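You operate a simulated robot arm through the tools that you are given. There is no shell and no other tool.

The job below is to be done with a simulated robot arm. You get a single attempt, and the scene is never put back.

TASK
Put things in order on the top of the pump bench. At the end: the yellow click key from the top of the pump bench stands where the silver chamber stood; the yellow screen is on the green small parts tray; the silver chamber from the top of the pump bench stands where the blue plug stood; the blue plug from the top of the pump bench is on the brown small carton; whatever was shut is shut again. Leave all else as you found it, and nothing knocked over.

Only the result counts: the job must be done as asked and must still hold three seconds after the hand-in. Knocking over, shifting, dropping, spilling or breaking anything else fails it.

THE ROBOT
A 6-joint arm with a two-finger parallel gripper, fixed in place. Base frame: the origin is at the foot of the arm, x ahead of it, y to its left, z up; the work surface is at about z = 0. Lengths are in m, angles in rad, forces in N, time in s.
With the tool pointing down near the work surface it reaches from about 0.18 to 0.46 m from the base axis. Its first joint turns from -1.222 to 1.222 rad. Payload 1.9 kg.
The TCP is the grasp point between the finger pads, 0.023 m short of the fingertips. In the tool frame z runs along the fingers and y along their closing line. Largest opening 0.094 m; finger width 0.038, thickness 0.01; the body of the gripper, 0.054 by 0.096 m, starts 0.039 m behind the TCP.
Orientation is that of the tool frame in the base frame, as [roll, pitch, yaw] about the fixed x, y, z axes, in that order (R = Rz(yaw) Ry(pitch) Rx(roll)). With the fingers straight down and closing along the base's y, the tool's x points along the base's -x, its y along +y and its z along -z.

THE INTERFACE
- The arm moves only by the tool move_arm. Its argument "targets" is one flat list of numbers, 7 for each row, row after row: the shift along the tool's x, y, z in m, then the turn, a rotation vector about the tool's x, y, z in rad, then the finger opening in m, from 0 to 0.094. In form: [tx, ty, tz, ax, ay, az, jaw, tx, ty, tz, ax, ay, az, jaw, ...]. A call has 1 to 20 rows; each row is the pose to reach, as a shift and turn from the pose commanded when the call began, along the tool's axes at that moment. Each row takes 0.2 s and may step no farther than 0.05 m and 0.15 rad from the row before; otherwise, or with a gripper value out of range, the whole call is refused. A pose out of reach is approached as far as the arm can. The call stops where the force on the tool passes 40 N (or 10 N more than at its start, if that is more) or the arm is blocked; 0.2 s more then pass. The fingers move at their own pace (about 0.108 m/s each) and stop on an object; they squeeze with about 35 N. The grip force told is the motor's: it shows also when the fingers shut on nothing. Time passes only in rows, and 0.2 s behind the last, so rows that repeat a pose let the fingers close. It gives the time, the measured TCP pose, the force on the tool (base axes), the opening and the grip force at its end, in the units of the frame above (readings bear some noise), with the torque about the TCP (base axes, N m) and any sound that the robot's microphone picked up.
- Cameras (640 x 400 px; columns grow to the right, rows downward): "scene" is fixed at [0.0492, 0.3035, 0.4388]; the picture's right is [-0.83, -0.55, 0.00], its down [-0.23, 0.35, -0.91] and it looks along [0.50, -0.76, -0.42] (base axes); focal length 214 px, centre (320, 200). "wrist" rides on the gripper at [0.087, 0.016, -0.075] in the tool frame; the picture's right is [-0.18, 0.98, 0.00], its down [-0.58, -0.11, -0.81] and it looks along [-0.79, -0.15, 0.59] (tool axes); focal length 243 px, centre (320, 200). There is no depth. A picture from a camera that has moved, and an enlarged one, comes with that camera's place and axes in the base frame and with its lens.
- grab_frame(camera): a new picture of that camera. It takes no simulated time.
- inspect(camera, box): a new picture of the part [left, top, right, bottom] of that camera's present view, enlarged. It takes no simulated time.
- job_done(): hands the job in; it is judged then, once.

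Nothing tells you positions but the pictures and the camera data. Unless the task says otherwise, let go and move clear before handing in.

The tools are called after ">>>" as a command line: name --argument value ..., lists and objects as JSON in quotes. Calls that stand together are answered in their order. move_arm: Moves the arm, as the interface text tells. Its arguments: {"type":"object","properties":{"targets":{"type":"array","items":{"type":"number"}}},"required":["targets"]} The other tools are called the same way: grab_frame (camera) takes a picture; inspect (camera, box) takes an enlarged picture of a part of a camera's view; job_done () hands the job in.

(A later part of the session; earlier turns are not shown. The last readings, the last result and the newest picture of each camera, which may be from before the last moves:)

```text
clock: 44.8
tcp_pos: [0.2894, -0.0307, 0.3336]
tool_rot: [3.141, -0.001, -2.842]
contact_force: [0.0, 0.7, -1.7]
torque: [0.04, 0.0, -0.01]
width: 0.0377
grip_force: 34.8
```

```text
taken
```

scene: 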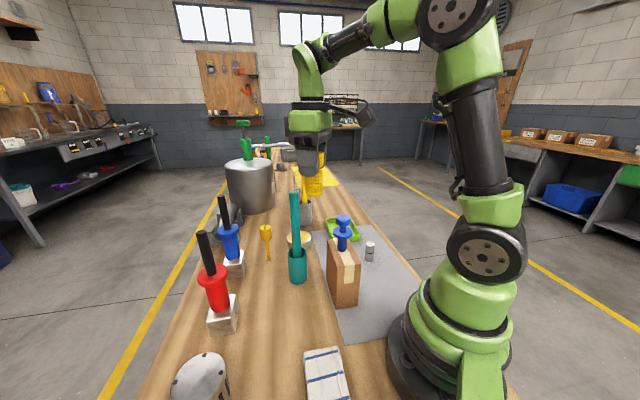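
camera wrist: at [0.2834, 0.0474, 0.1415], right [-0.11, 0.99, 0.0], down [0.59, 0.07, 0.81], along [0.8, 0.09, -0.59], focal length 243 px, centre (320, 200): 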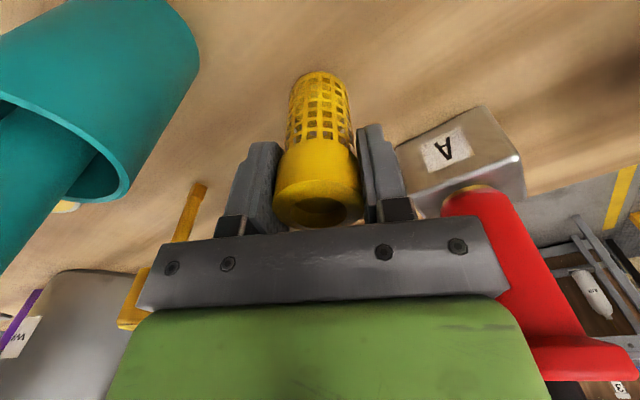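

>>> move_arm --targets '[0.0147, -0.04, 0, 0, 0, 0, 0.01, 0.0295, -0.08, 0, 0, 0, 0, 0.01, 0.0442, -0.12, 0, 0, 0, 0, 0.01, 0.0589, -0.159, 0, 0, 0, 0, 0.01, 0.0575, -0.177, 0.027, 0, 0, 0, 0.01, 0.056, -0.195, 0.054, 0, 0, 0, 0.01, 0.0546, -0.2126, 0.08, 0, 0, 0, 0.01, 0.0546, -0.2126, 0.08, 0, 0, 0, 0.01]'

>>> grab_frame --camera "wrist"

>>> grab_frame --camera "scene"

>>> inspect --camera "wrist" --box '[220, 0, 420, 125]'

```text
clock: 46.6
tcp_pos: [0.3032, -0.2507, 0.2516]
tool_rot: [-3.141, -0.001, -2.841]
contact_force: [0.4, -0.5, -1.3]
torque: [-0.03, -0.03, 0.01]
width: 0.0375
grip_force: 35.2
```

```text
taken
camera wrist: at [0.2157, -0.2606, 0.3262], right [-0.11, 0.99, 0.0], down [0.59, 0.07, 0.81], along [0.8, 0.09, -0.59], focal length 243 px, centre (320, 200)
```

wrist: 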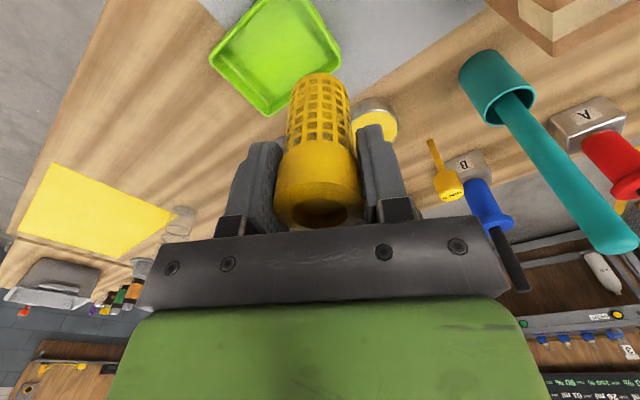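

```text
taken
```

scene: 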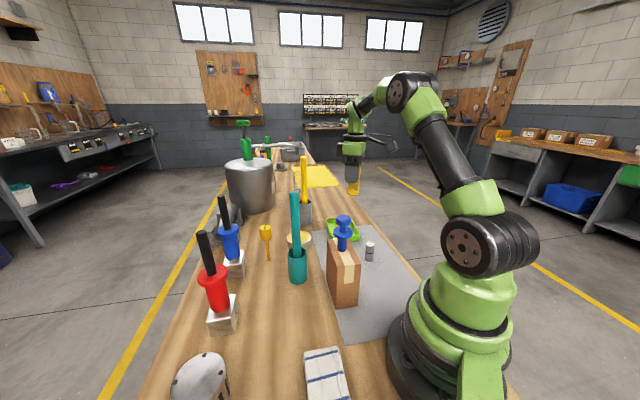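

```text
3.20 times, centred on (320, 62) of wrist
camera zoom: at [0.2157, -0.2606, 0.3262], right [-0.11, 0.99, 0.0], down [0.59, 0.07, 0.81], along [0.8, 0.09, -0.59], focal length 776 px, centre (320, 640)
```

zoom: 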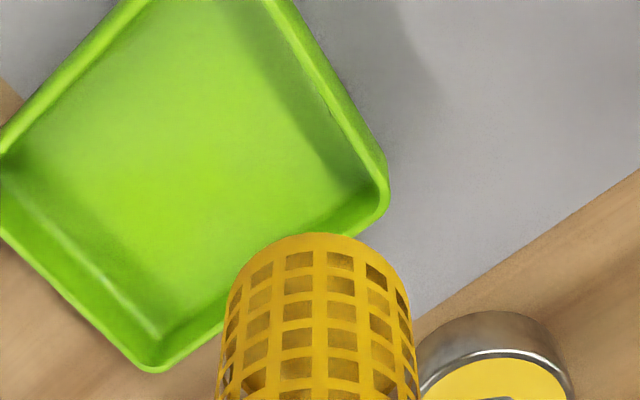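

The tray's corners come out at (0.349,-0.220), (0.432,-0.312), (0.359,-0.373) and (0.276,-0.282). I aim for (0.3375,-0.279), well inside its near half, and come down to just above it.

>>> move_arm --targets '[-0.008, -0.0124, 0.033, 0, 0, 0, 0.01, -0.016, -0.0248, 0.066, 0, 0, 0, 0.01, -0.0241, -0.0372, 0.1, 0, 0, 0, 0.01, -0.0241, -0.0372, 0.13, 0, 0, 0, 0.01, -0.0241, -0.0372, 0.13, 0, 0, 0, 0.01]'

>>> grab_frame --camera "wrist"

>>> inspect --camera "scene" --box '[290, 180, 418, 260]'

```text
clock: 47.8
tcp_pos: [0.336, -0.2785, 0.1207]
tool_rot: [-3.141, 0.0, -2.841]
contact_force: [0.2, 0.0, -0.7]
torque: [-0.02, -0.01, 0.02]
width: 0.0377
grip_force: 34.7
```

```text
taken
camera wrist: at [0.2484, -0.2884, 0.1959], right [-0.11, 0.99, 0.0], down [0.59, 0.07, 0.81], along [0.8, 0.09, -0.59], focal length 243 px, centre (320, 200)
```

wrist: 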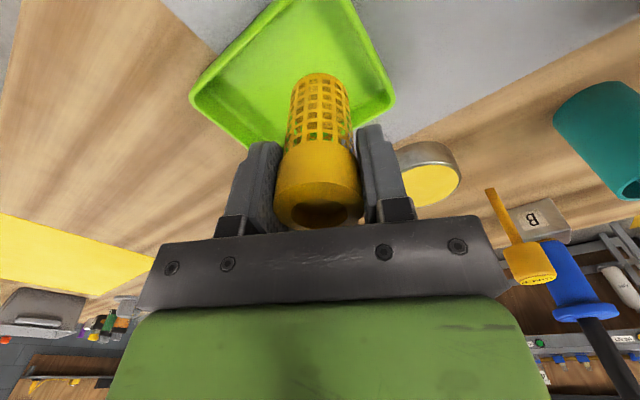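

```text
5.00 times, centred on (354, 220) of scene
camera zoom: at [0.0492, 0.3035, 0.4388], right [-0.83, -0.55, 0.0], down [-0.23, 0.35, -0.91], along [0.5, -0.76, -0.42], focal length 1072 px, centre (150, 100)
```

zoom: 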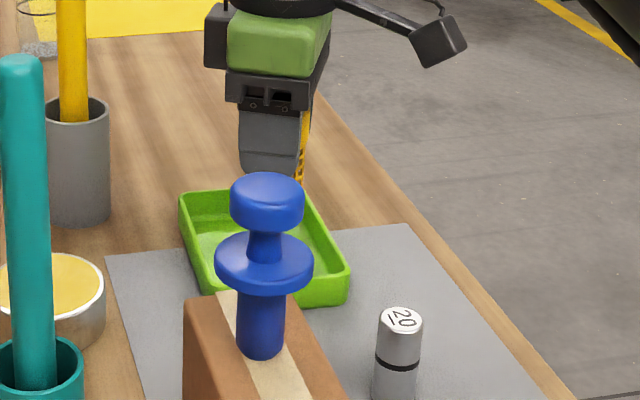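

The screen hangs over the near half of the tray. I lower it to near the floor of the tray.

>>> move_arm --targets '[0, 0, 0.02, 0, 0, 0, 0.01, 0, 0, 0.035, 0, 0, 0, 0.01, 0, 0, 0.042, 0, 0, 0, 0.01, 0, 0, 0.042, 0, 0, 0, 0.01]'

>>> inspect --camera "wrist" --box '[180, 0, 440, 160]'

>>> inspect --camera "scene" --box '[310, 195, 390, 245]'

```text
clock: 48.8
tcp_pos: [0.3333, -0.2761, 0.0804]
tool_rot: [-3.14, -0.002, -2.842]
contact_force: [-0.2, -0.3, -0.6]
torque: [0.01, -0.02, 0.02]
width: 0.0376
grip_force: 35.3
```

```text
2.46 times, centred on (310, 80) of wrist
camera zoom: at [0.2464, -0.2861, 0.1556], right [-0.11, 0.99, 0.0], down [0.59, 0.07, 0.81], along [0.8, 0.09, -0.59], focal length 597 px, centre (345, 495)
```

zoom: 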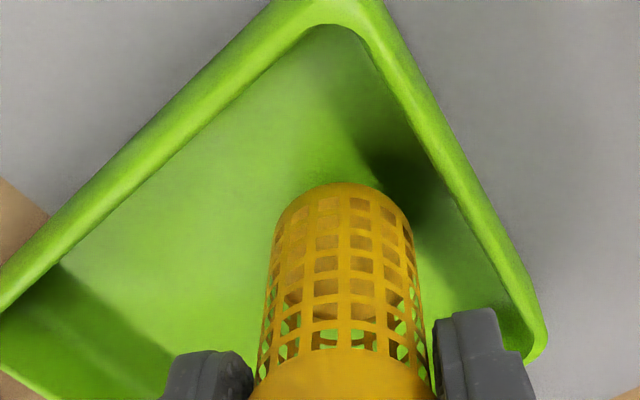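

```text
8.00 times, centred on (350, 220) of scene
camera zoom: at [0.0492, 0.3035, 0.4388], right [-0.83, -0.55, 0.0], down [-0.23, 0.35, -0.91], along [0.5, -0.76, -0.42], focal length 1716 px, centre (80, 40)
```

zoom: 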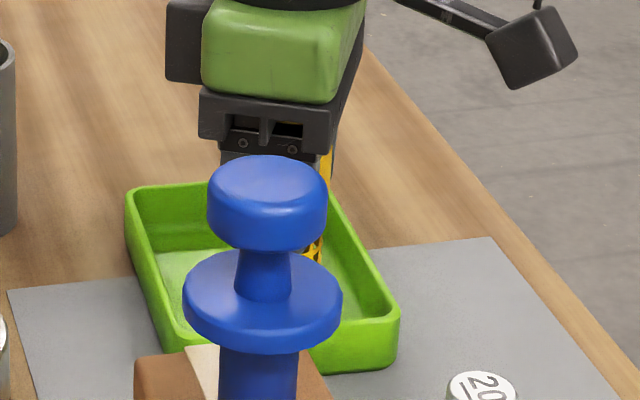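

The screen is a little close to the tray's near wall. I move it 6 mm further in and lower slowly.

>>> move_arm --targets '[-0.003, -0.0056, 0, 0, 0, 0, 0.01, -0.003, -0.0056, 0.003, 0, 0, 0, 0.01, -0.003, -0.0056, 0.005, 0, 0, 0, 0.01, -0.003, -0.0056, 0.0065, 0, 0, 0, 0.01]'

>>> inspect --camera "wrist" --box '[180, 0, 440, 160]'

```text
clock: 49.8
tcp_pos: [0.3378, -0.2807, 0.0751]
tool_rot: [-3.141, 0.001, -2.841]
contact_force: [-0.8, -0.5, -0.2]
torque: [0.0, 0.05, 0.02]
width: 0.0378
grip_force: 35.3
```

```text
2.46 times, centred on (310, 80) of wrist
camera zoom: at [0.252, -0.2913, 0.1494], right [-0.11, 0.99, 0.0], down [0.59, 0.07, 0.81], along [0.8, 0.09, -0.59], focal length 597 px, centre (345, 495)
```

zoom: 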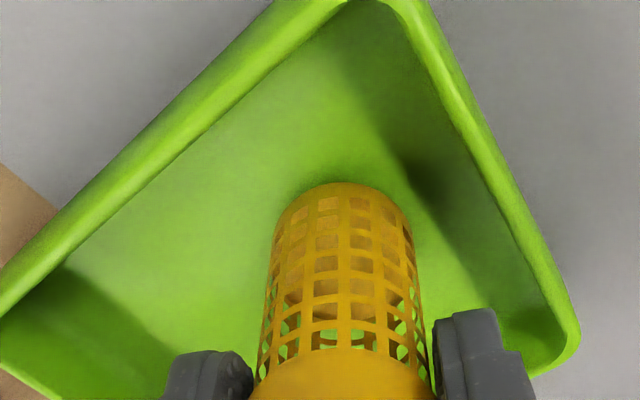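

Clear of the walls now. I keep lowering in small steps until it touches the tray's floor.

>>> move_arm --targets '[0, 0, 0.001, 0, 0, 0, 0.01, 0, 0, 0.002, 0, 0, 0, 0.01, 0, 0, 0.0025, 0, 0, 0, 0.01]'

```text
clock: 50.6
tcp_pos: [0.3383, -0.2807, 0.0708]
tool_rot: [-3.141, 0.002, -2.84]
contact_force: [0.0, -0.1, -0.9]
torque: [-0.03, -0.01, 0.02]
width: 0.0377
grip_force: 34.8
```

>>> move_arm --targets '[0, 0, 0.0008, 0, 0, 0, 0.01, 0, 0, 0.0015, 0, 0, 0, 0.01, 0, 0, 0.0015, 0, 0, 0, 0.01]'

```text
clock: 51.4
tcp_pos: [0.3382, -0.2828, 0.0696]
tool_rot: [-3.14, -0.001, -2.841]
contact_force: [-1.2, 2.3, 6.5]
torque: [0.12, 0.04, -0.05]
width: 0.0378
grip_force: 34.5
```

Light contact (6.5 N): the screen stands on the tray's floor. I open the fingers.

>>> move_arm --targets '[0, 0, 0, 0, 0, 0, 0.042, 0, 0, 0, 0, 0, 0, 0.05, 0, 0, 0, 0, 0, 0, 0.06, 0, 0, 0, 0, 0, 0, 0.065]'

>>> grab_frame --camera "wrist"

```text
clock: 52.4
tcp_pos: [0.3396, -0.2809, 0.0687]
tool_rot: [-3.141, 0.0, -2.84]
contact_force: [1.0, 0.5, 1.3]
torque: [0.01, 0.0, 0.0]
width: 0.0649
grip_force: 0.1
```

```text
taken
camera wrist: at [0.252, -0.292, 0.145], right [-0.11, 0.99, 0.0], down [0.59, 0.07, 0.81], along [0.8, 0.09, -0.59], focal length 243 px, centre (320, 200)
```

wrist: 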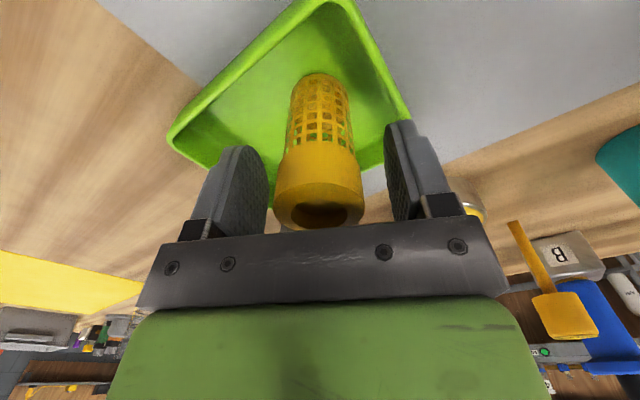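

The screen stands free in the tray. I rise clear of it, go to open space and turn the wrist for the key approach.

>>> move_arm --targets '[0, 0, -0.035, 0, 0, 0, 0.065, 0, 0, -0.07, 0, 0, 0, 0.065, 0, 0, -0.1, 0, 0, 0, 0.065, -0.0046, 0.0224, -0.125, 0, 0, 0, 0.065, -0.0092, 0.0448, -0.15, 0, 0, 0, 0.065, -0.0138, 0.0672, -0.175, 0, 0, 0, 0.065, -0.0184, 0.0896, -0.2, 0, 0, 0, 0.065, -0.0184, 0.0896, -0.2, 0, 0, -0.15, 0.08, -0.0184, 0.0896, -0.2, 0, 0, -0.3, 0.08, -0.0184, 0.0896, -0.2, 0, 0, -0.45, 0.08, -0.0184, 0.0896, -0.2, 0, 0, -0.6, 0.08, -0.0184, 0.0896, -0.2, 0, 0, -0.75, 0.08]'

>>> grab_frame --camera "scene"

>>> grab_frame --camera "wrist"

>>> inspect --camera "scene" --box '[300, 190, 420, 265]'

```text
clock: 55.0
tcp_pos: [0.332, -0.1896, 0.2693]
tool_rot: [-3.141, 0.001, -2.089]
contact_force: [-0.4, 0.7, 0.0]
torque: [-0.03, 0.0, 0.0]
width: 0.0799
grip_force: 0.1
```

```text
taken
```

scene: 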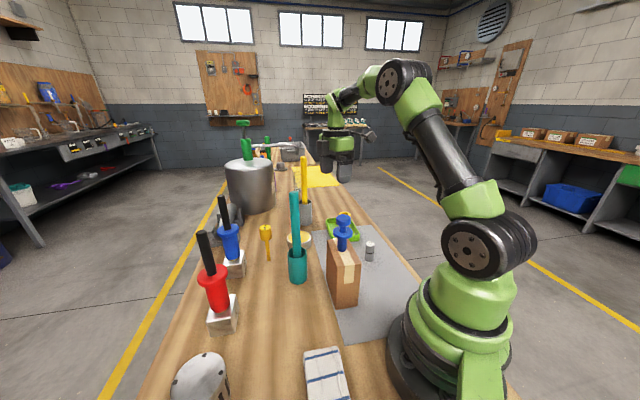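

```text
taken
camera wrist: at [0.2733, -0.2569, 0.3442], right [-0.76, 0.65, 0.0], down [0.38, 0.45, 0.81], along [0.52, 0.61, -0.59], focal length 243 px, centre (320, 200)
```

wrist: 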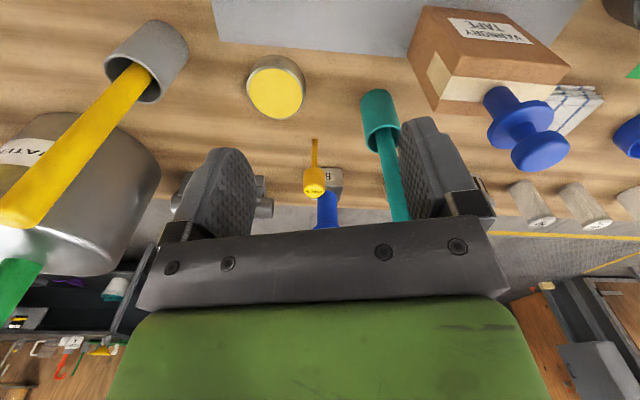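

```text
5.33 times, centred on (360, 228) of scene
camera zoom: at [0.0491, 0.3035, 0.4388], right [-0.83, -0.55, 0.0], down [-0.23, 0.35, -0.91], along [0.5, -0.76, -0.42], focal length 1144 px, centre (107, 53)
```

zoom: 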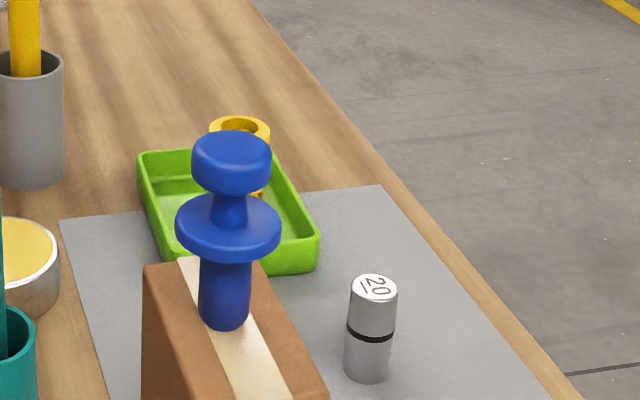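

The screen stands in the tray, the chamber and plug are fine. Now I tilt the wrist about the closing axis so that the fingers point outward and left, here in free space.

>>> move_arm --targets '[0, 0, 0, 0, -0.13, 0, 0.08, 0, 0, 0, 0, -0.26, 0, 0.08, 0, 0, 0, 0, -0.39, 0, 0.08, 0, 0, 0, 0, -0.52, 0, 0.08, 0, 0, 0, 0, -0.62, 0, 0.08, 0, 0, 0, 0, -0.62, 0, 0.08]'

>>> grab_frame --camera "scene"

>>> grab_frame --camera "wrist"

>>> inspect --camera "scene" --box '[280, 50, 440, 190]'

```text
clock: 56.4
tcp_pos: [0.3294, -0.1905, 0.2692]
tool_rot: [-3.141, 0.62, -2.094]
contact_force: [-0.4, -0.6, 0.2]
torque: [0.0, 0.0, 0.01]
width: 0.0797
grip_force: 0.0
```

```text
taken
```

scene: 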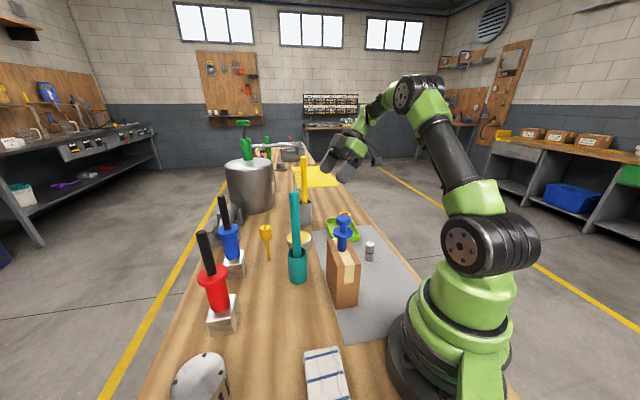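

```text
taken
camera wrist: at [0.2596, -0.2815, 0.2805], right [-0.78, 0.62, 0.11], down [0.1, -0.05, 0.99], along [0.62, 0.78, -0.02], focal length 243 px, centre (320, 200)
```

wrist: 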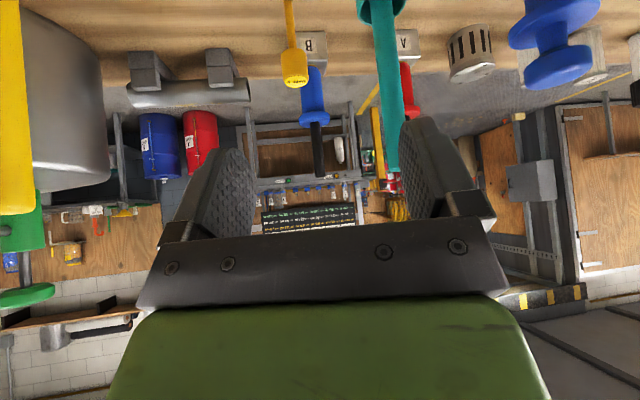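

```text
2.86 times, centred on (360, 120) of scene
camera zoom: at [0.0492, 0.3035, 0.4388], right [-0.83, -0.55, 0.0], down [-0.23, 0.35, -0.91], along [0.5, -0.76, -0.42], focal length 613 px, centre (206, 429)
```

zoom: 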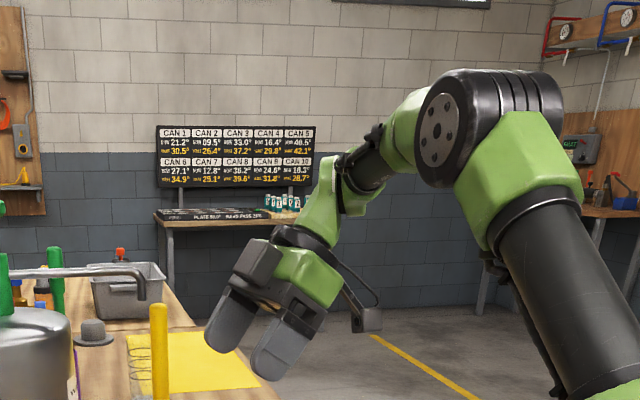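

The tilt works well and everything is still in place. I zoom in on the key from this near-level view to check that it stands straight and where it is.

>>> inspect --camera "wrist" --box '[230, 0, 390, 100]'

```text
4.00 times, centred on (310, 50) of wrist
camera zoom: at [0.2596, -0.2815, 0.2805], right [-0.78, 0.62, 0.11], down [0.1, -0.05, 0.99], along [0.62, 0.78, -0.02], focal length 970 px, centre (360, 800)
```

zoom: 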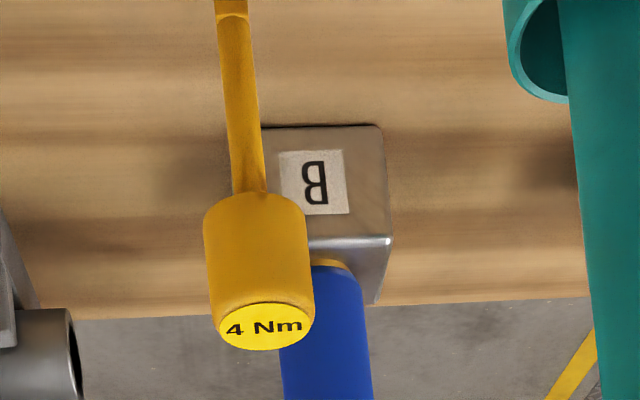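

The key stands straight with its head at (0.4665,-0.043). I move the tilted hand to above it at z≈0.195.

>>> move_arm --targets '[-0.01945, -0.0075, 0.029, 0, 0, 0, 0.08, -0.0389, -0.015, 0.0581, 0, 0, 0, 0.08, -0.0583, -0.0226, 0.0872, 0, 0, 0, 0.08, -0.0778, -0.0301, 0.1163, 0, 0, 0, 0.08, -0.0972, -0.0376, 0.1453, 0, 0, 0, 0.08, -0.1167, -0.0451, 0.1744, 0, 0, 0, 0.08]'

>>> grab_frame --camera "scene"

>>> grab_frame --camera "wrist"

>>> inspect --camera "scene" --box '[220, 120, 380, 270]'

```text
clock: 57.8
tcp_pos: [0.4659, -0.0422, 0.1941]
tool_rot: [3.141, 0.619, -2.092]
contact_force: [0.3, 0.6, -0.7]
torque: [0.02, 0.03, -0.02]
width: 0.0801
grip_force: 0.0
```

```text
taken
```

scene: 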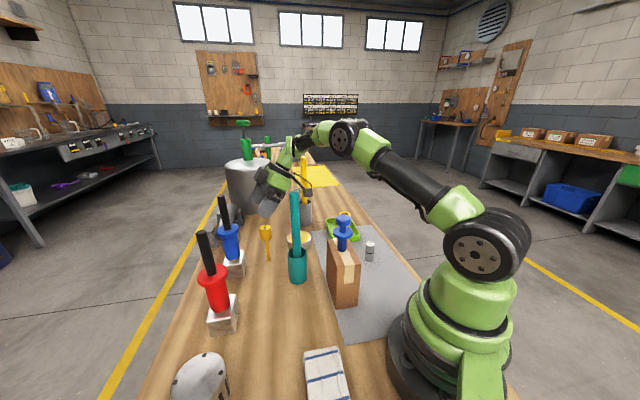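

```text
taken
camera wrist: at [0.3964, -0.133, 0.206], right [-0.78, 0.62, 0.11], down [0.1, -0.05, 0.99], along [0.62, 0.78, -0.02], focal length 243 px, centre (320, 200)
```

wrist: 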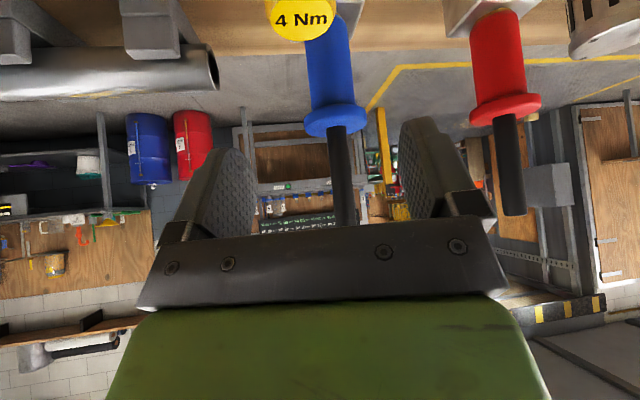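

```text
2.67 times, centred on (300, 195) of scene
camera zoom: at [0.0491, 0.3034, 0.4388], right [-0.83, -0.55, 0.0], down [-0.23, 0.35, -0.91], along [0.5, -0.76, -0.42], focal length 572 px, centre (373, 213)
```

zoom: 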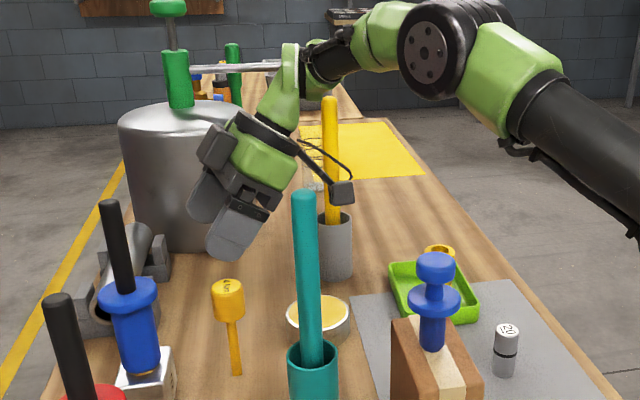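

Alignment is right on: the head appears where it should for a straight-down descent. I go down vertically in two stages, first to z≈0.15.

>>> move_arm --targets '[0.0128, 0, 0.0179, 0, 0, 0, 0.08, 0.0255, 0, 0.0358, 0, 0, 0, 0.08, 0.0255, 0, 0.0358, 0, 0, 0, 0.08]'

>>> grab_frame --camera "wrist"

>>> inspect --camera "scene" --box '[220, 120, 380, 270]'

```text
clock: 58.6
tcp_pos: [0.4651, -0.0408, 0.1504]
tool_rot: [3.14, 0.621, -2.093]
contact_force: [0.0, 0.1, -0.1]
torque: [0.01, 0.02, 0.02]
width: 0.0801
grip_force: 0.0
```

```text
taken
camera wrist: at [0.3957, -0.1319, 0.1615], right [-0.78, 0.62, 0.11], down [0.1, -0.05, 0.99], along [0.62, 0.78, -0.02], focal length 243 px, centre (320, 200)
```

wrist: 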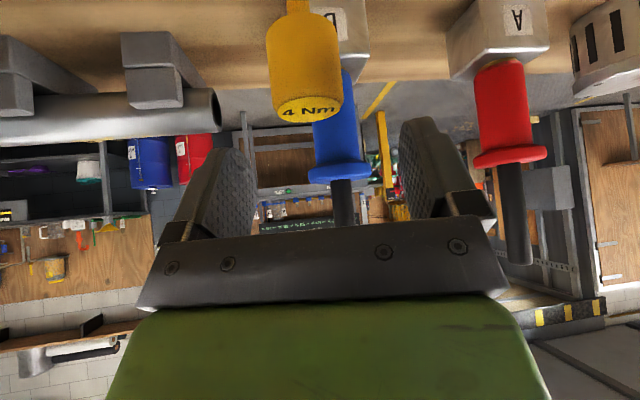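

```text
2.67 times, centred on (300, 195) of scene
camera zoom: at [0.0491, 0.3035, 0.4388], right [-0.83, -0.55, 0.0], down [-0.23, 0.35, -0.91], along [0.5, -0.76, -0.42], focal length 572 px, centre (373, 213)
```

zoom: 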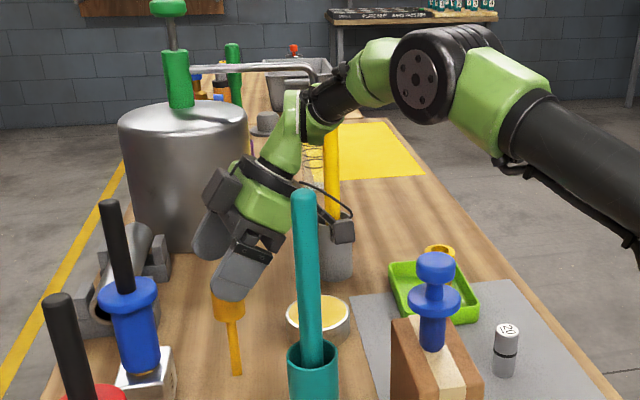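

>>> inspect --camera "wrist" --box '[230, 0, 420, 140]'

>>> inspect --camera "scene" --box '[250, 190, 314, 270]'

```text
2.86 times, centred on (325, 70) of wrist
camera zoom: at [0.3957, -0.1319, 0.1615], right [-0.78, 0.62, 0.11], down [0.1, -0.05, 0.99], along [0.62, 0.78, -0.02], focal length 693 px, centre (306, 571)
```

zoom: 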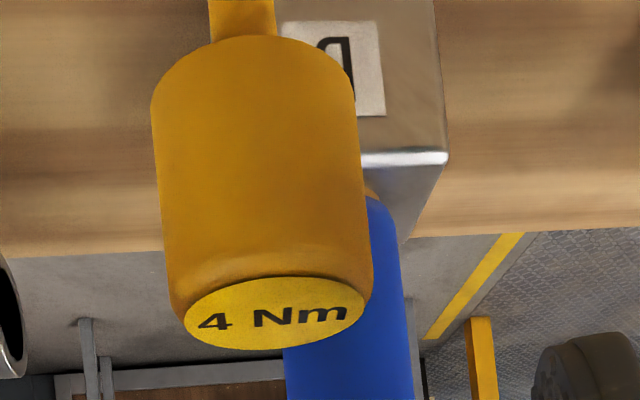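

```text
5.00 times, centred on (282, 230) of scene
camera zoom: at [0.0491, 0.3035, 0.4388], right [-0.83, -0.55, 0.0], down [-0.23, 0.35, -0.91], along [0.5, -0.76, -0.42], focal length 1072 px, centre (510, 50)
```

zoom: 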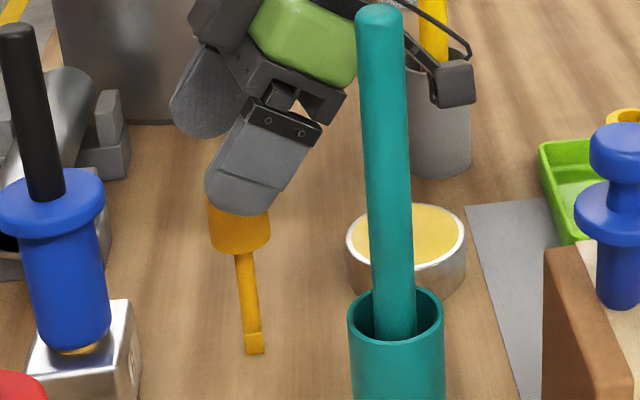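

The key's head is within 1.5 mm of centre. I go down the rest to z≈0.107 with a small sideways correction.

>>> move_arm --targets '[0.009, -0.0014, 0.0125, 0, 0, 0, 0.08, 0.018, -0.0014, 0.025, 0, 0, 0, 0.075, 0.0256, -0.0014, 0.0358, 0, 0, 0, 0.07, 0.0256, -0.0014, 0.0358, 0, 0, 0, 0.065]'

>>> grab_frame --camera "wrist"

>>> inspect --camera "scene" --box '[230, 130, 350, 270]'

>>> inspect --camera "wrist" --box '[220, 80, 440, 240]'

```text
clock: 59.6
tcp_pos: [0.4677, -0.0437, 0.1066]
tool_rot: [3.141, 0.62, -2.093]
contact_force: [-0.3, 0.1, -0.6]
torque: [0.03, -0.03, 0.03]
width: 0.0649
grip_force: 0.1
```

```text
taken
camera wrist: at [0.3978, -0.1338, 0.1183], right [-0.78, 0.62, 0.11], down [0.1, -0.05, 0.99], along [0.62, 0.78, -0.02], focal length 243 px, centre (320, 200)
```

wrist: 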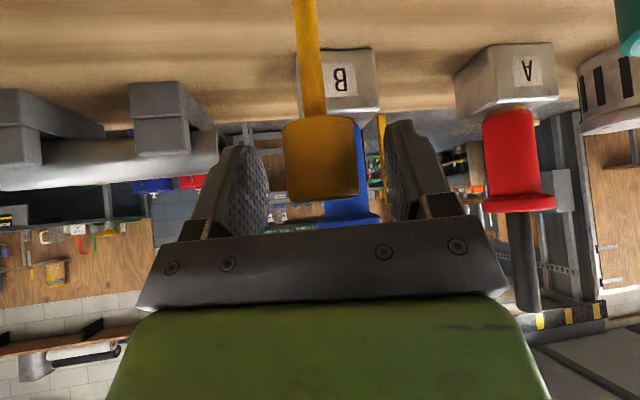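

```text
2.86 times, centred on (290, 200) of scene
camera zoom: at [0.0492, 0.3035, 0.4388], right [-0.83, -0.55, 0.0], down [-0.23, 0.35, -0.91], along [0.5, -0.76, -0.42], focal length 613 px, centre (406, 200)
```

zoom: 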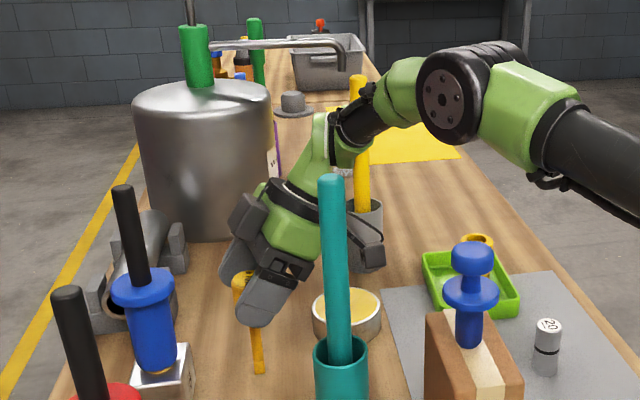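

```text
2.50 times, centred on (330, 160) of wrist
camera zoom: at [0.3978, -0.1338, 0.1183], right [-0.78, 0.62, 0.11], down [0.1, -0.05, 0.99], along [0.62, 0.78, -0.02], focal length 606 px, centre (295, 300)
```

zoom: 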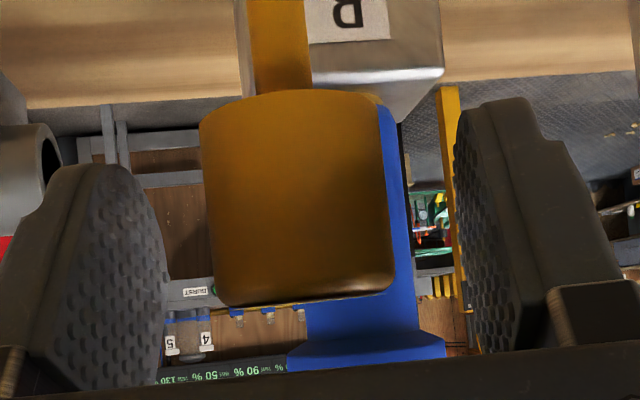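

The head is between the pads, about 1.5 mm off centre. I nudge sideways and recheck before closing, since this key tips easily.

>>> move_arm --targets '[0, 0.0015, 0, 0, 0, 0, 0.06, 0, 0.0015, 0, 0, 0, 0, 0.05, 0, 0.0015, 0, 0, 0, 0, 0.046]'

>>> inspect --camera "wrist" --box '[240, 80, 400, 240]'

```text
clock: 60.4
tcp_pos: [0.4664, -0.043, 0.1075]
tool_rot: [-3.141, 0.62, -2.095]
contact_force: [-0.4, -1.0, 0.3]
torque: [0.0, 0.0, -0.01]
width: 0.0461
grip_force: 0.0
```

```text
2.50 times, centred on (320, 160) of wrist
camera zoom: at [0.3967, -0.1336, 0.1183], right [-0.78, 0.62, 0.11], down [0.1, -0.05, 0.99], along [0.62, 0.78, -0.02], focal length 606 px, centre (320, 300)
```

zoom: 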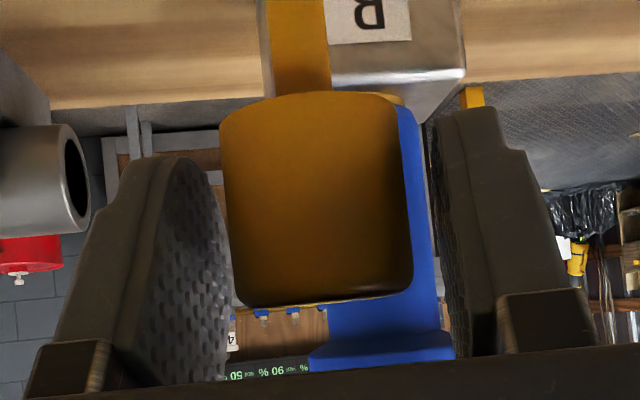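

Centred now. I close gently on the head.

>>> move_arm --targets '[0, 0, 0, 0, 0, 0, 0.042, 0, 0, 0, 0, 0, 0, 0.039, 0, 0, 0, 0, 0, 0, 0.037, 0, 0, 0, 0, 0, 0, 0.02, 0, 0, 0, 0, 0, 0, 0.02]'

>>> grab_frame --camera "wrist"

>>> inspect --camera "scene" --box '[230, 190, 326, 270]'

```text
clock: 61.6
tcp_pos: [0.4669, -0.0432, 0.1077]
tool_rot: [-3.142, 0.619, -2.092]
contact_force: [1.1, -0.9, 0.8]
torque: [0.0, -0.01, 0.03]
width: 0.033
grip_force: 35.5
```

```text
taken
camera wrist: at [0.3967, -0.1336, 0.1184], right [-0.78, 0.62, 0.11], down [0.1, -0.05, 0.99], along [0.62, 0.78, -0.02], focal length 243 px, centre (320, 200)
```

wrist: 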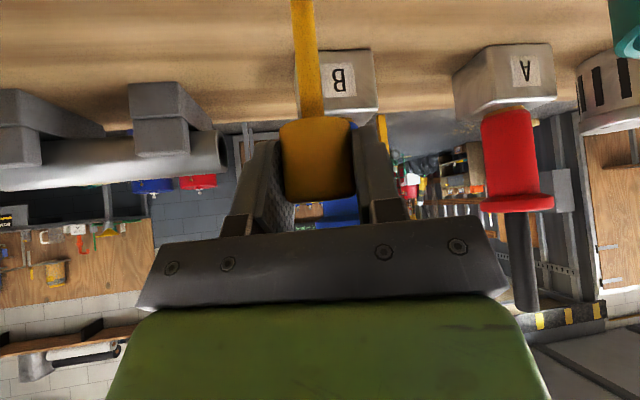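

```text
5.00 times, centred on (278, 230) of scene
camera zoom: at [0.0491, 0.3035, 0.4388], right [-0.83, -0.55, 0.0], down [-0.23, 0.35, -0.91], along [0.5, -0.76, -0.42], focal length 1072 px, centre (530, 50)
```

zoom: 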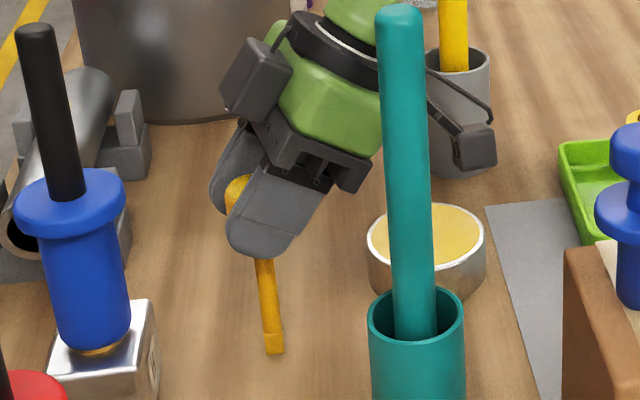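

The key is gripped (opening 0.033) and its tip hasn't moved. I lift it straight up first.

>>> move_arm --targets '[-0.0058, 0, -0.0081, 0, 0, 0, 0.02, -0.0261, 0, -0.0366, 0, 0, 0, 0.02, -0.0476, 0, -0.0667, 0, 0, 0, 0.02, -0.0476, 0, -0.0667, 0, 0, 0, 0.02]'

>>> grab_frame --camera "wrist"

>>> inspect --camera "scene" --box '[220, 140, 348, 260]'

```text
clock: 62.6
tcp_pos: [0.4661, -0.04, 0.1878]
tool_rot: [3.141, 0.619, -2.093]
contact_force: [0.5, -0.3, -0.7]
torque: [0.0, -0.01, 0.02]
width: 0.033
grip_force: 35.0
```

```text
taken
camera wrist: at [0.396, -0.1307, 0.1992], right [-0.78, 0.62, 0.11], down [0.1, -0.05, 0.99], along [0.62, 0.78, -0.02], focal length 243 px, centre (320, 200)
```

wrist: 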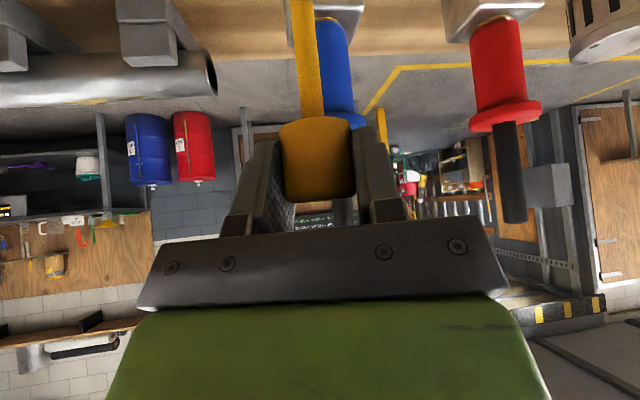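

```text
3.33 times, centred on (284, 200) of scene
camera zoom: at [0.0492, 0.3035, 0.4388], right [-0.83, -0.55, 0.0], down [-0.23, 0.35, -0.91], along [0.5, -0.76, -0.42], focal length 715 px, centre (440, 200)
```

zoom: 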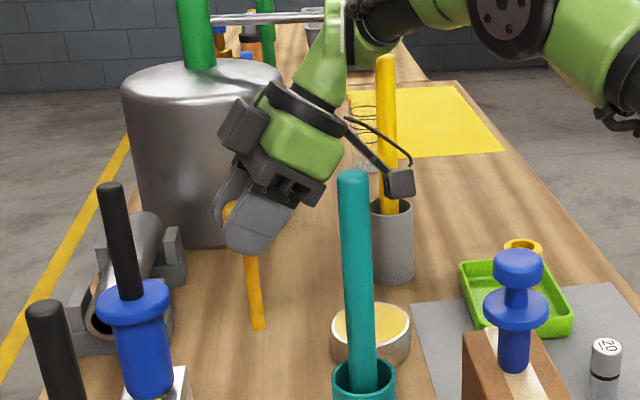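

The key is up and still straight in the grip. I back out to the right and up, along the way I came.

>>> move_arm --targets '[0.0159, 0.0075, -0.0339, 0, 0, 0, 0.02, 0.0317, 0.0149, -0.0677, 0, 0, 0, 0.02, 0.0476, 0.0224, -0.1016, 0, 0, 0, 0.02, 0.0635, 0.0298, -0.1354, 0, 0, 0, 0.02, 0.0793, 0.0373, -0.1693, 0, 0, 0, 0.02, 0.0952, 0.0447, -0.2031, 0, 0, 0, 0.02]'

>>> grab_frame --camera "scene"

>>> grab_frame --camera "wrist"

```text
clock: 64.0
tcp_pos: [0.331, -0.1913, 0.2964]
tool_rot: [3.141, 0.619, -2.091]
contact_force: [-0.4, 0.8, -0.3]
torque: [-0.01, -0.01, -0.02]
width: 0.0332
grip_force: 34.6
```

```text
taken
```

scene: 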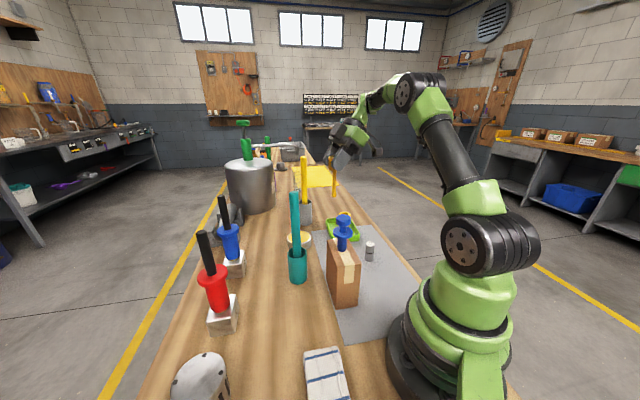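

```text
taken
camera wrist: at [0.2607, -0.2822, 0.3077], right [-0.78, 0.62, 0.11], down [0.1, -0.05, 0.99], along [0.62, 0.78, -0.02], focal length 243 px, centre (320, 200)
```

wrist: 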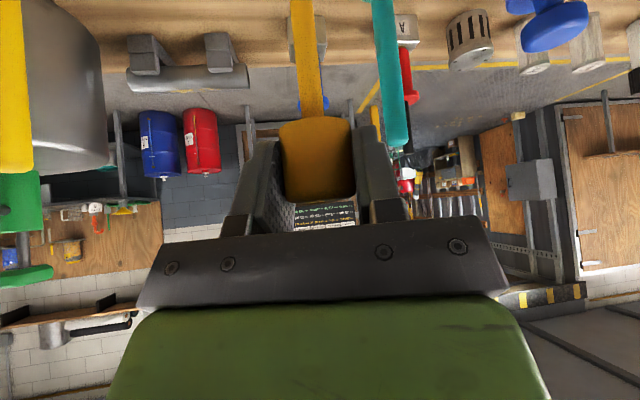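

The key is in the clear at (0.331,-0.191,0.296). I raise it and start turning about the vertical, so that at the target the wrist will be on the free left side; half the turn first as a check.

>>> move_arm --targets '[-0.016, 0, -0.0224, 0, 0, 0, 0.02, -0.0319, 0, -0.0448, 0, 0, 0, 0.02, -0.0319, 0, -0.0448, 0.082, 0, 0.115, 0.02, -0.0319, 0, -0.0448, 0.164, 0, 0.23, 0.02, -0.0319, 0, -0.0448, 0.246, 0, 0.345, 0.02, -0.0319, 0, -0.0448, 0.328, 0, 0.46, 0.02, -0.0319, 0, -0.0448, 0.41, 0, 0.575, 0.02, -0.0319, 0, -0.0448, 0.492, 0, 0.69, 0.02, -0.0319, 0, -0.0448, 0.574, 0, 0.805, 0.02, -0.0319, 0, -0.0448, 0.656, 0, 0.92, 0.02]'

>>> grab_frame --camera "scene"

```text
clock: 66.2
tcp_pos: [0.33, -0.1892, 0.3546]
tool_rot: [-3.141, 0.62, 3.061]
contact_force: [0.2, -0.5, -0.9]
torque: [-0.01, -0.02, 0.0]
width: 0.0333
grip_force: 35.0
```

```text
taken
```

scene: 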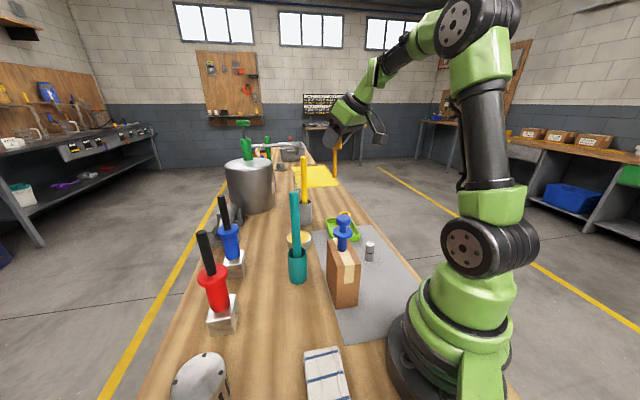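

Turning works as planned and the tilt is unchanged. I do the other half of the turn.

>>> move_arm --targets '[0, 0, 0, 0.082, 0, 0.115, 0.02, 0, 0, 0, 0.164, 0, 0.23, 0.02, 0, 0, 0, 0.246, 0, 0.345, 0.02, 0, 0, 0, 0.328, 0, 0.46, 0.02, 0, 0, 0, 0.41, 0, 0.575, 0.02, 0, 0, 0, 0.492, 0, 0.69, 0.02, 0, 0, 0, 0.574, 0, 0.805, 0.02, 0, 0, 0, 0.656, 0, 0.92, 0.02]'

>>> grab_frame --camera "scene"

>>> grab_frame --camera "wrist"

```text
clock: 68.0
tcp_pos: [0.3299, -0.1907, 0.3555]
tool_rot: [3.141, 0.619, 1.93]
contact_force: [-0.1, -0.3, -1.9]
torque: [0.0, -0.06, 0.01]
width: 0.033
grip_force: 35.2
```

```text
taken
```

scene: 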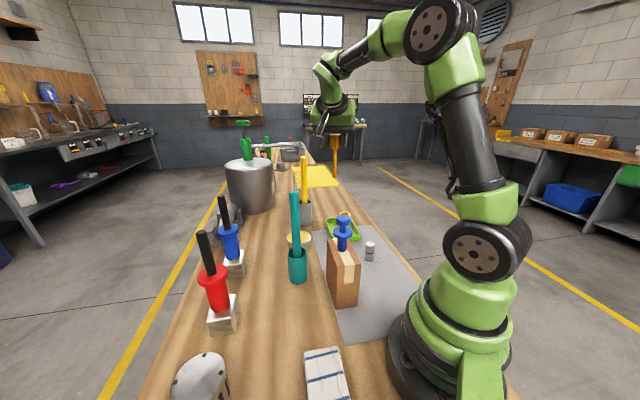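

```text
taken
camera wrist: at [0.3067, -0.0788, 0.3655], right [0.97, 0.2, 0.11], down [-0.1, -0.04, 0.99], along [0.21, -0.98, -0.02], focal length 243 px, centre (320, 200)
```

wrist: 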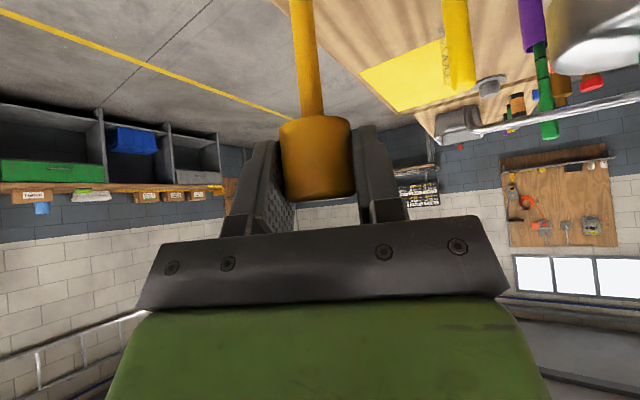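

The tilt is kept at 0.619 and the key hangs straight. I carry it across, between plug and rod and above both, to over the chamber's old place.

>>> move_arm --targets '[0.0323, 0.0009, -0.023, 0, 0, 0, 0.02, 0.0646, 0.0017, -0.0461, 0, 0, 0, 0.02, 0.0969, 0.0026, -0.0691, 0, 0, 0, 0.02, 0.1291, 0.0034, -0.0921, 0, 0, 0, 0.02, 0.1614, 0.0043, -0.1151, 0, 0, 0, 0.02, 0.1937, 0.0051, -0.1382, 0, 0, 0, 0.02, 0.226, 0.006, -0.1612, 0, 0, 0, 0.02, 0.226, 0.006, -0.1612, 0, 0, 0, 0.02]'

>>> grab_frame --camera "scene"

>>> grab_frame --camera "wrist"

```text
clock: 69.8
tcp_pos: [0.2387, 0.0744, 0.3502]
tool_rot: [3.141, 0.619, 1.931]
contact_force: [0.2, 0.1, -1.3]
torque: [-0.02, -0.02, 0.01]
width: 0.033
grip_force: 35.1
```

```text
taken
```

scene: 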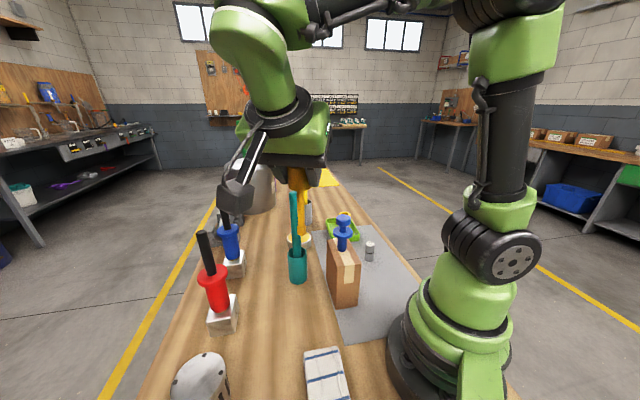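

```text
taken
camera wrist: at [0.2136, 0.1862, 0.3623], right [0.97, 0.21, 0.11], down [-0.1, -0.04, 0.99], along [0.21, -0.98, -0.02], focal length 243 px, centre (320, 200)
```

wrist: 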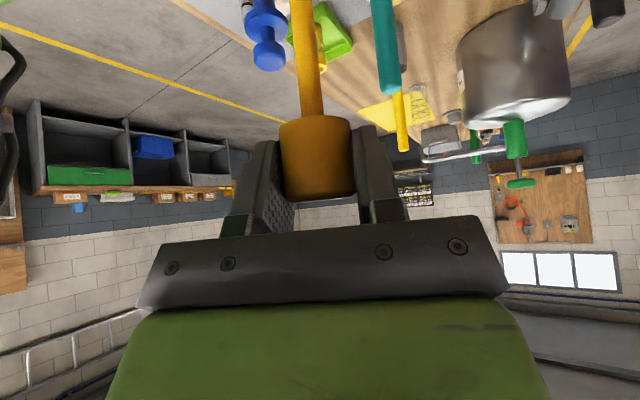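

Over the target at (0.239,0.074). I descend vertically to leave the key's tip about 2 cm above the bench.

>>> move_arm --targets '[0.0244, -0.0015, 0.0379, 0, 0, 0, 0.02, 0.0506, -0.0015, 0.0745, 0, 0, 0, 0.02, 0.0767, -0.0015, 0.1111, 0, 0, 0, 0.02, 0.1028, -0.0015, 0.1477, 0, 0, 0, 0.02, 0.1289, -0.0015, 0.1844, 0, 0, 0, 0.02, 0.1289, -0.0015, 0.1844, 0, 0, 0, 0.02]'

>>> grab_frame --camera "scene"

>>> grab_frame --camera "wrist"

>>> inspect --camera "scene" --box '[250, 240, 362, 340]'

```text
clock: 71.2
tcp_pos: [0.2369, 0.0692, 0.1311]
tool_rot: [-3.141, 0.619, 1.933]
contact_force: [0.3, 0.2, -0.2]
torque: [0.04, 0.03, 0.02]
width: 0.0333
grip_force: 34.7
```

```text
taken
```

scene: 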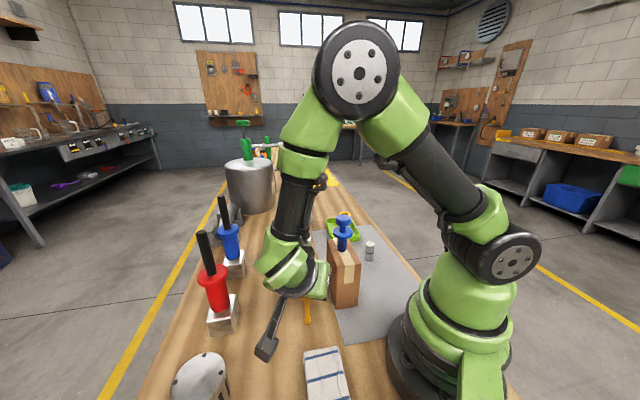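

```text
taken
camera wrist: at [0.2118, 0.1816, 0.1423], right [0.97, 0.21, 0.11], down [-0.1, -0.04, 0.99], along [0.21, -0.98, -0.02], focal length 243 px, centre (320, 200)
```

wrist: 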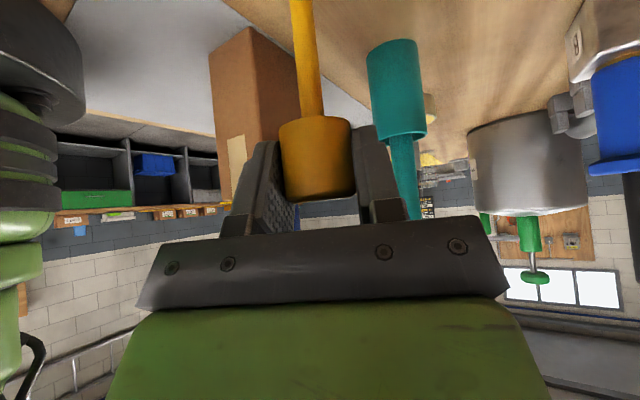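

```text
4.00 times, centred on (306, 290) of scene
camera zoom: at [0.0492, 0.3035, 0.4388], right [-0.83, -0.55, 0.0], down [-0.23, 0.35, -0.91], along [0.5, -0.76, -0.42], focal length 858 px, centre (376, -160)
```

zoom: 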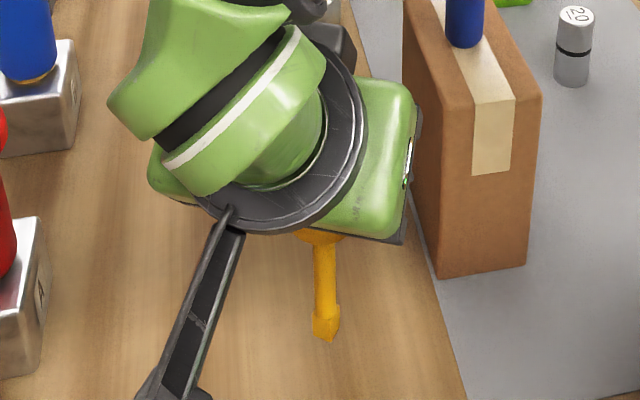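

The key hangs upright about 2.4 cm over the bench. I correct 2 mm and lower to within about 5 mm.

>>> move_arm --targets '[0.006, 0.0017, 0.0065, 0, 0, 0, 0.02, 0.0122, 0.0017, 0.0141, 0, 0, 0, 0.02, 0.0122, 0.0017, 0.0141, 0, 0, 0, 0.02]'

>>> inspect --camera "scene" --box '[270, 280, 350, 340]'

>>> grab_frame --camera "wrist"

```text
clock: 72.0
tcp_pos: [0.2378, 0.072, 0.1123]
tool_rot: [3.141, 0.619, 1.93]
contact_force: [0.3, -0.2, -1.2]
torque: [0.05, 0.02, -0.04]
width: 0.0329
grip_force: 35.1
```

```text
6.67 times, centred on (310, 310) of scene
camera zoom: at [0.0492, 0.3035, 0.4388], right [-0.83, -0.55, 0.0], down [-0.23, 0.35, -0.91], along [0.5, -0.76, -0.42], focal length 1430 px, centre (387, -533)
```

zoom: 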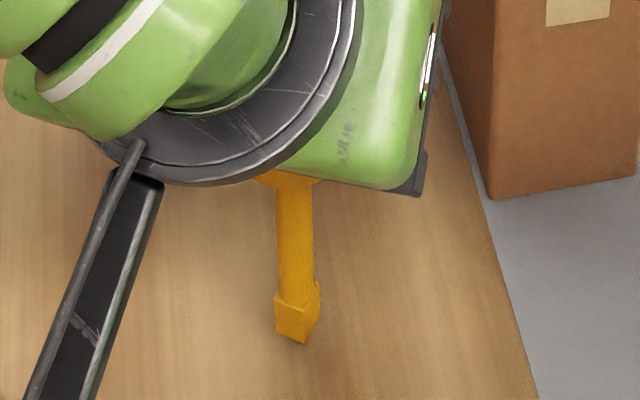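

```text
taken
camera wrist: at [0.2139, 0.183, 0.1236], right [0.97, 0.21, 0.11], down [-0.1, -0.04, 0.99], along [0.21, -0.98, -0.02], focal length 243 px, centre (320, 200)
```

wrist: 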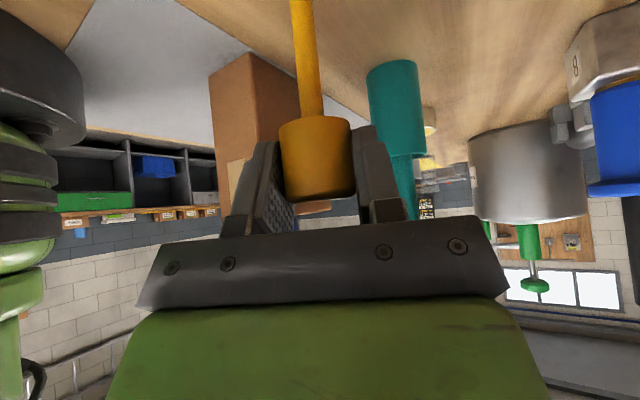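

The key's tip is about 5 mm above the bench and in line with the vertical. I lower in small steps, watching the force.

>>> move_arm --targets '[0.0009, 0, 0.0012, 0, 0, 0, 0.02, 0.0015, 0, 0.002, 0, 0, 0, 0.02, 0.0017, 0, 0.0024, 0, 0, 0, 0.02]'

```text
clock: 72.8
tcp_pos: [0.2379, 0.0722, 0.1088]
tool_rot: [3.141, 0.62, 1.93]
contact_force: [-0.3, 0.3, -0.7]
torque: [-0.02, 0.0, -0.02]
width: 0.0329
grip_force: 35.2
```

>>> move_arm --targets '[0.0004, 0, 0.0006, 0, 0, 0, 0.02, 0.0006, 0, 0.0008, 0, 0, 0, 0.02, 0.0006, 0, 0.0008, 0, 0, 0, 0.02]'

```text
clock: 73.6
tcp_pos: [0.238, 0.0717, 0.107]
tool_rot: [3.141, 0.62, 1.93]
contact_force: [-0.7, 0.4, 4.7]
torque: [0.04, 0.17, -0.02]
width: 0.033
grip_force: 34.5
```

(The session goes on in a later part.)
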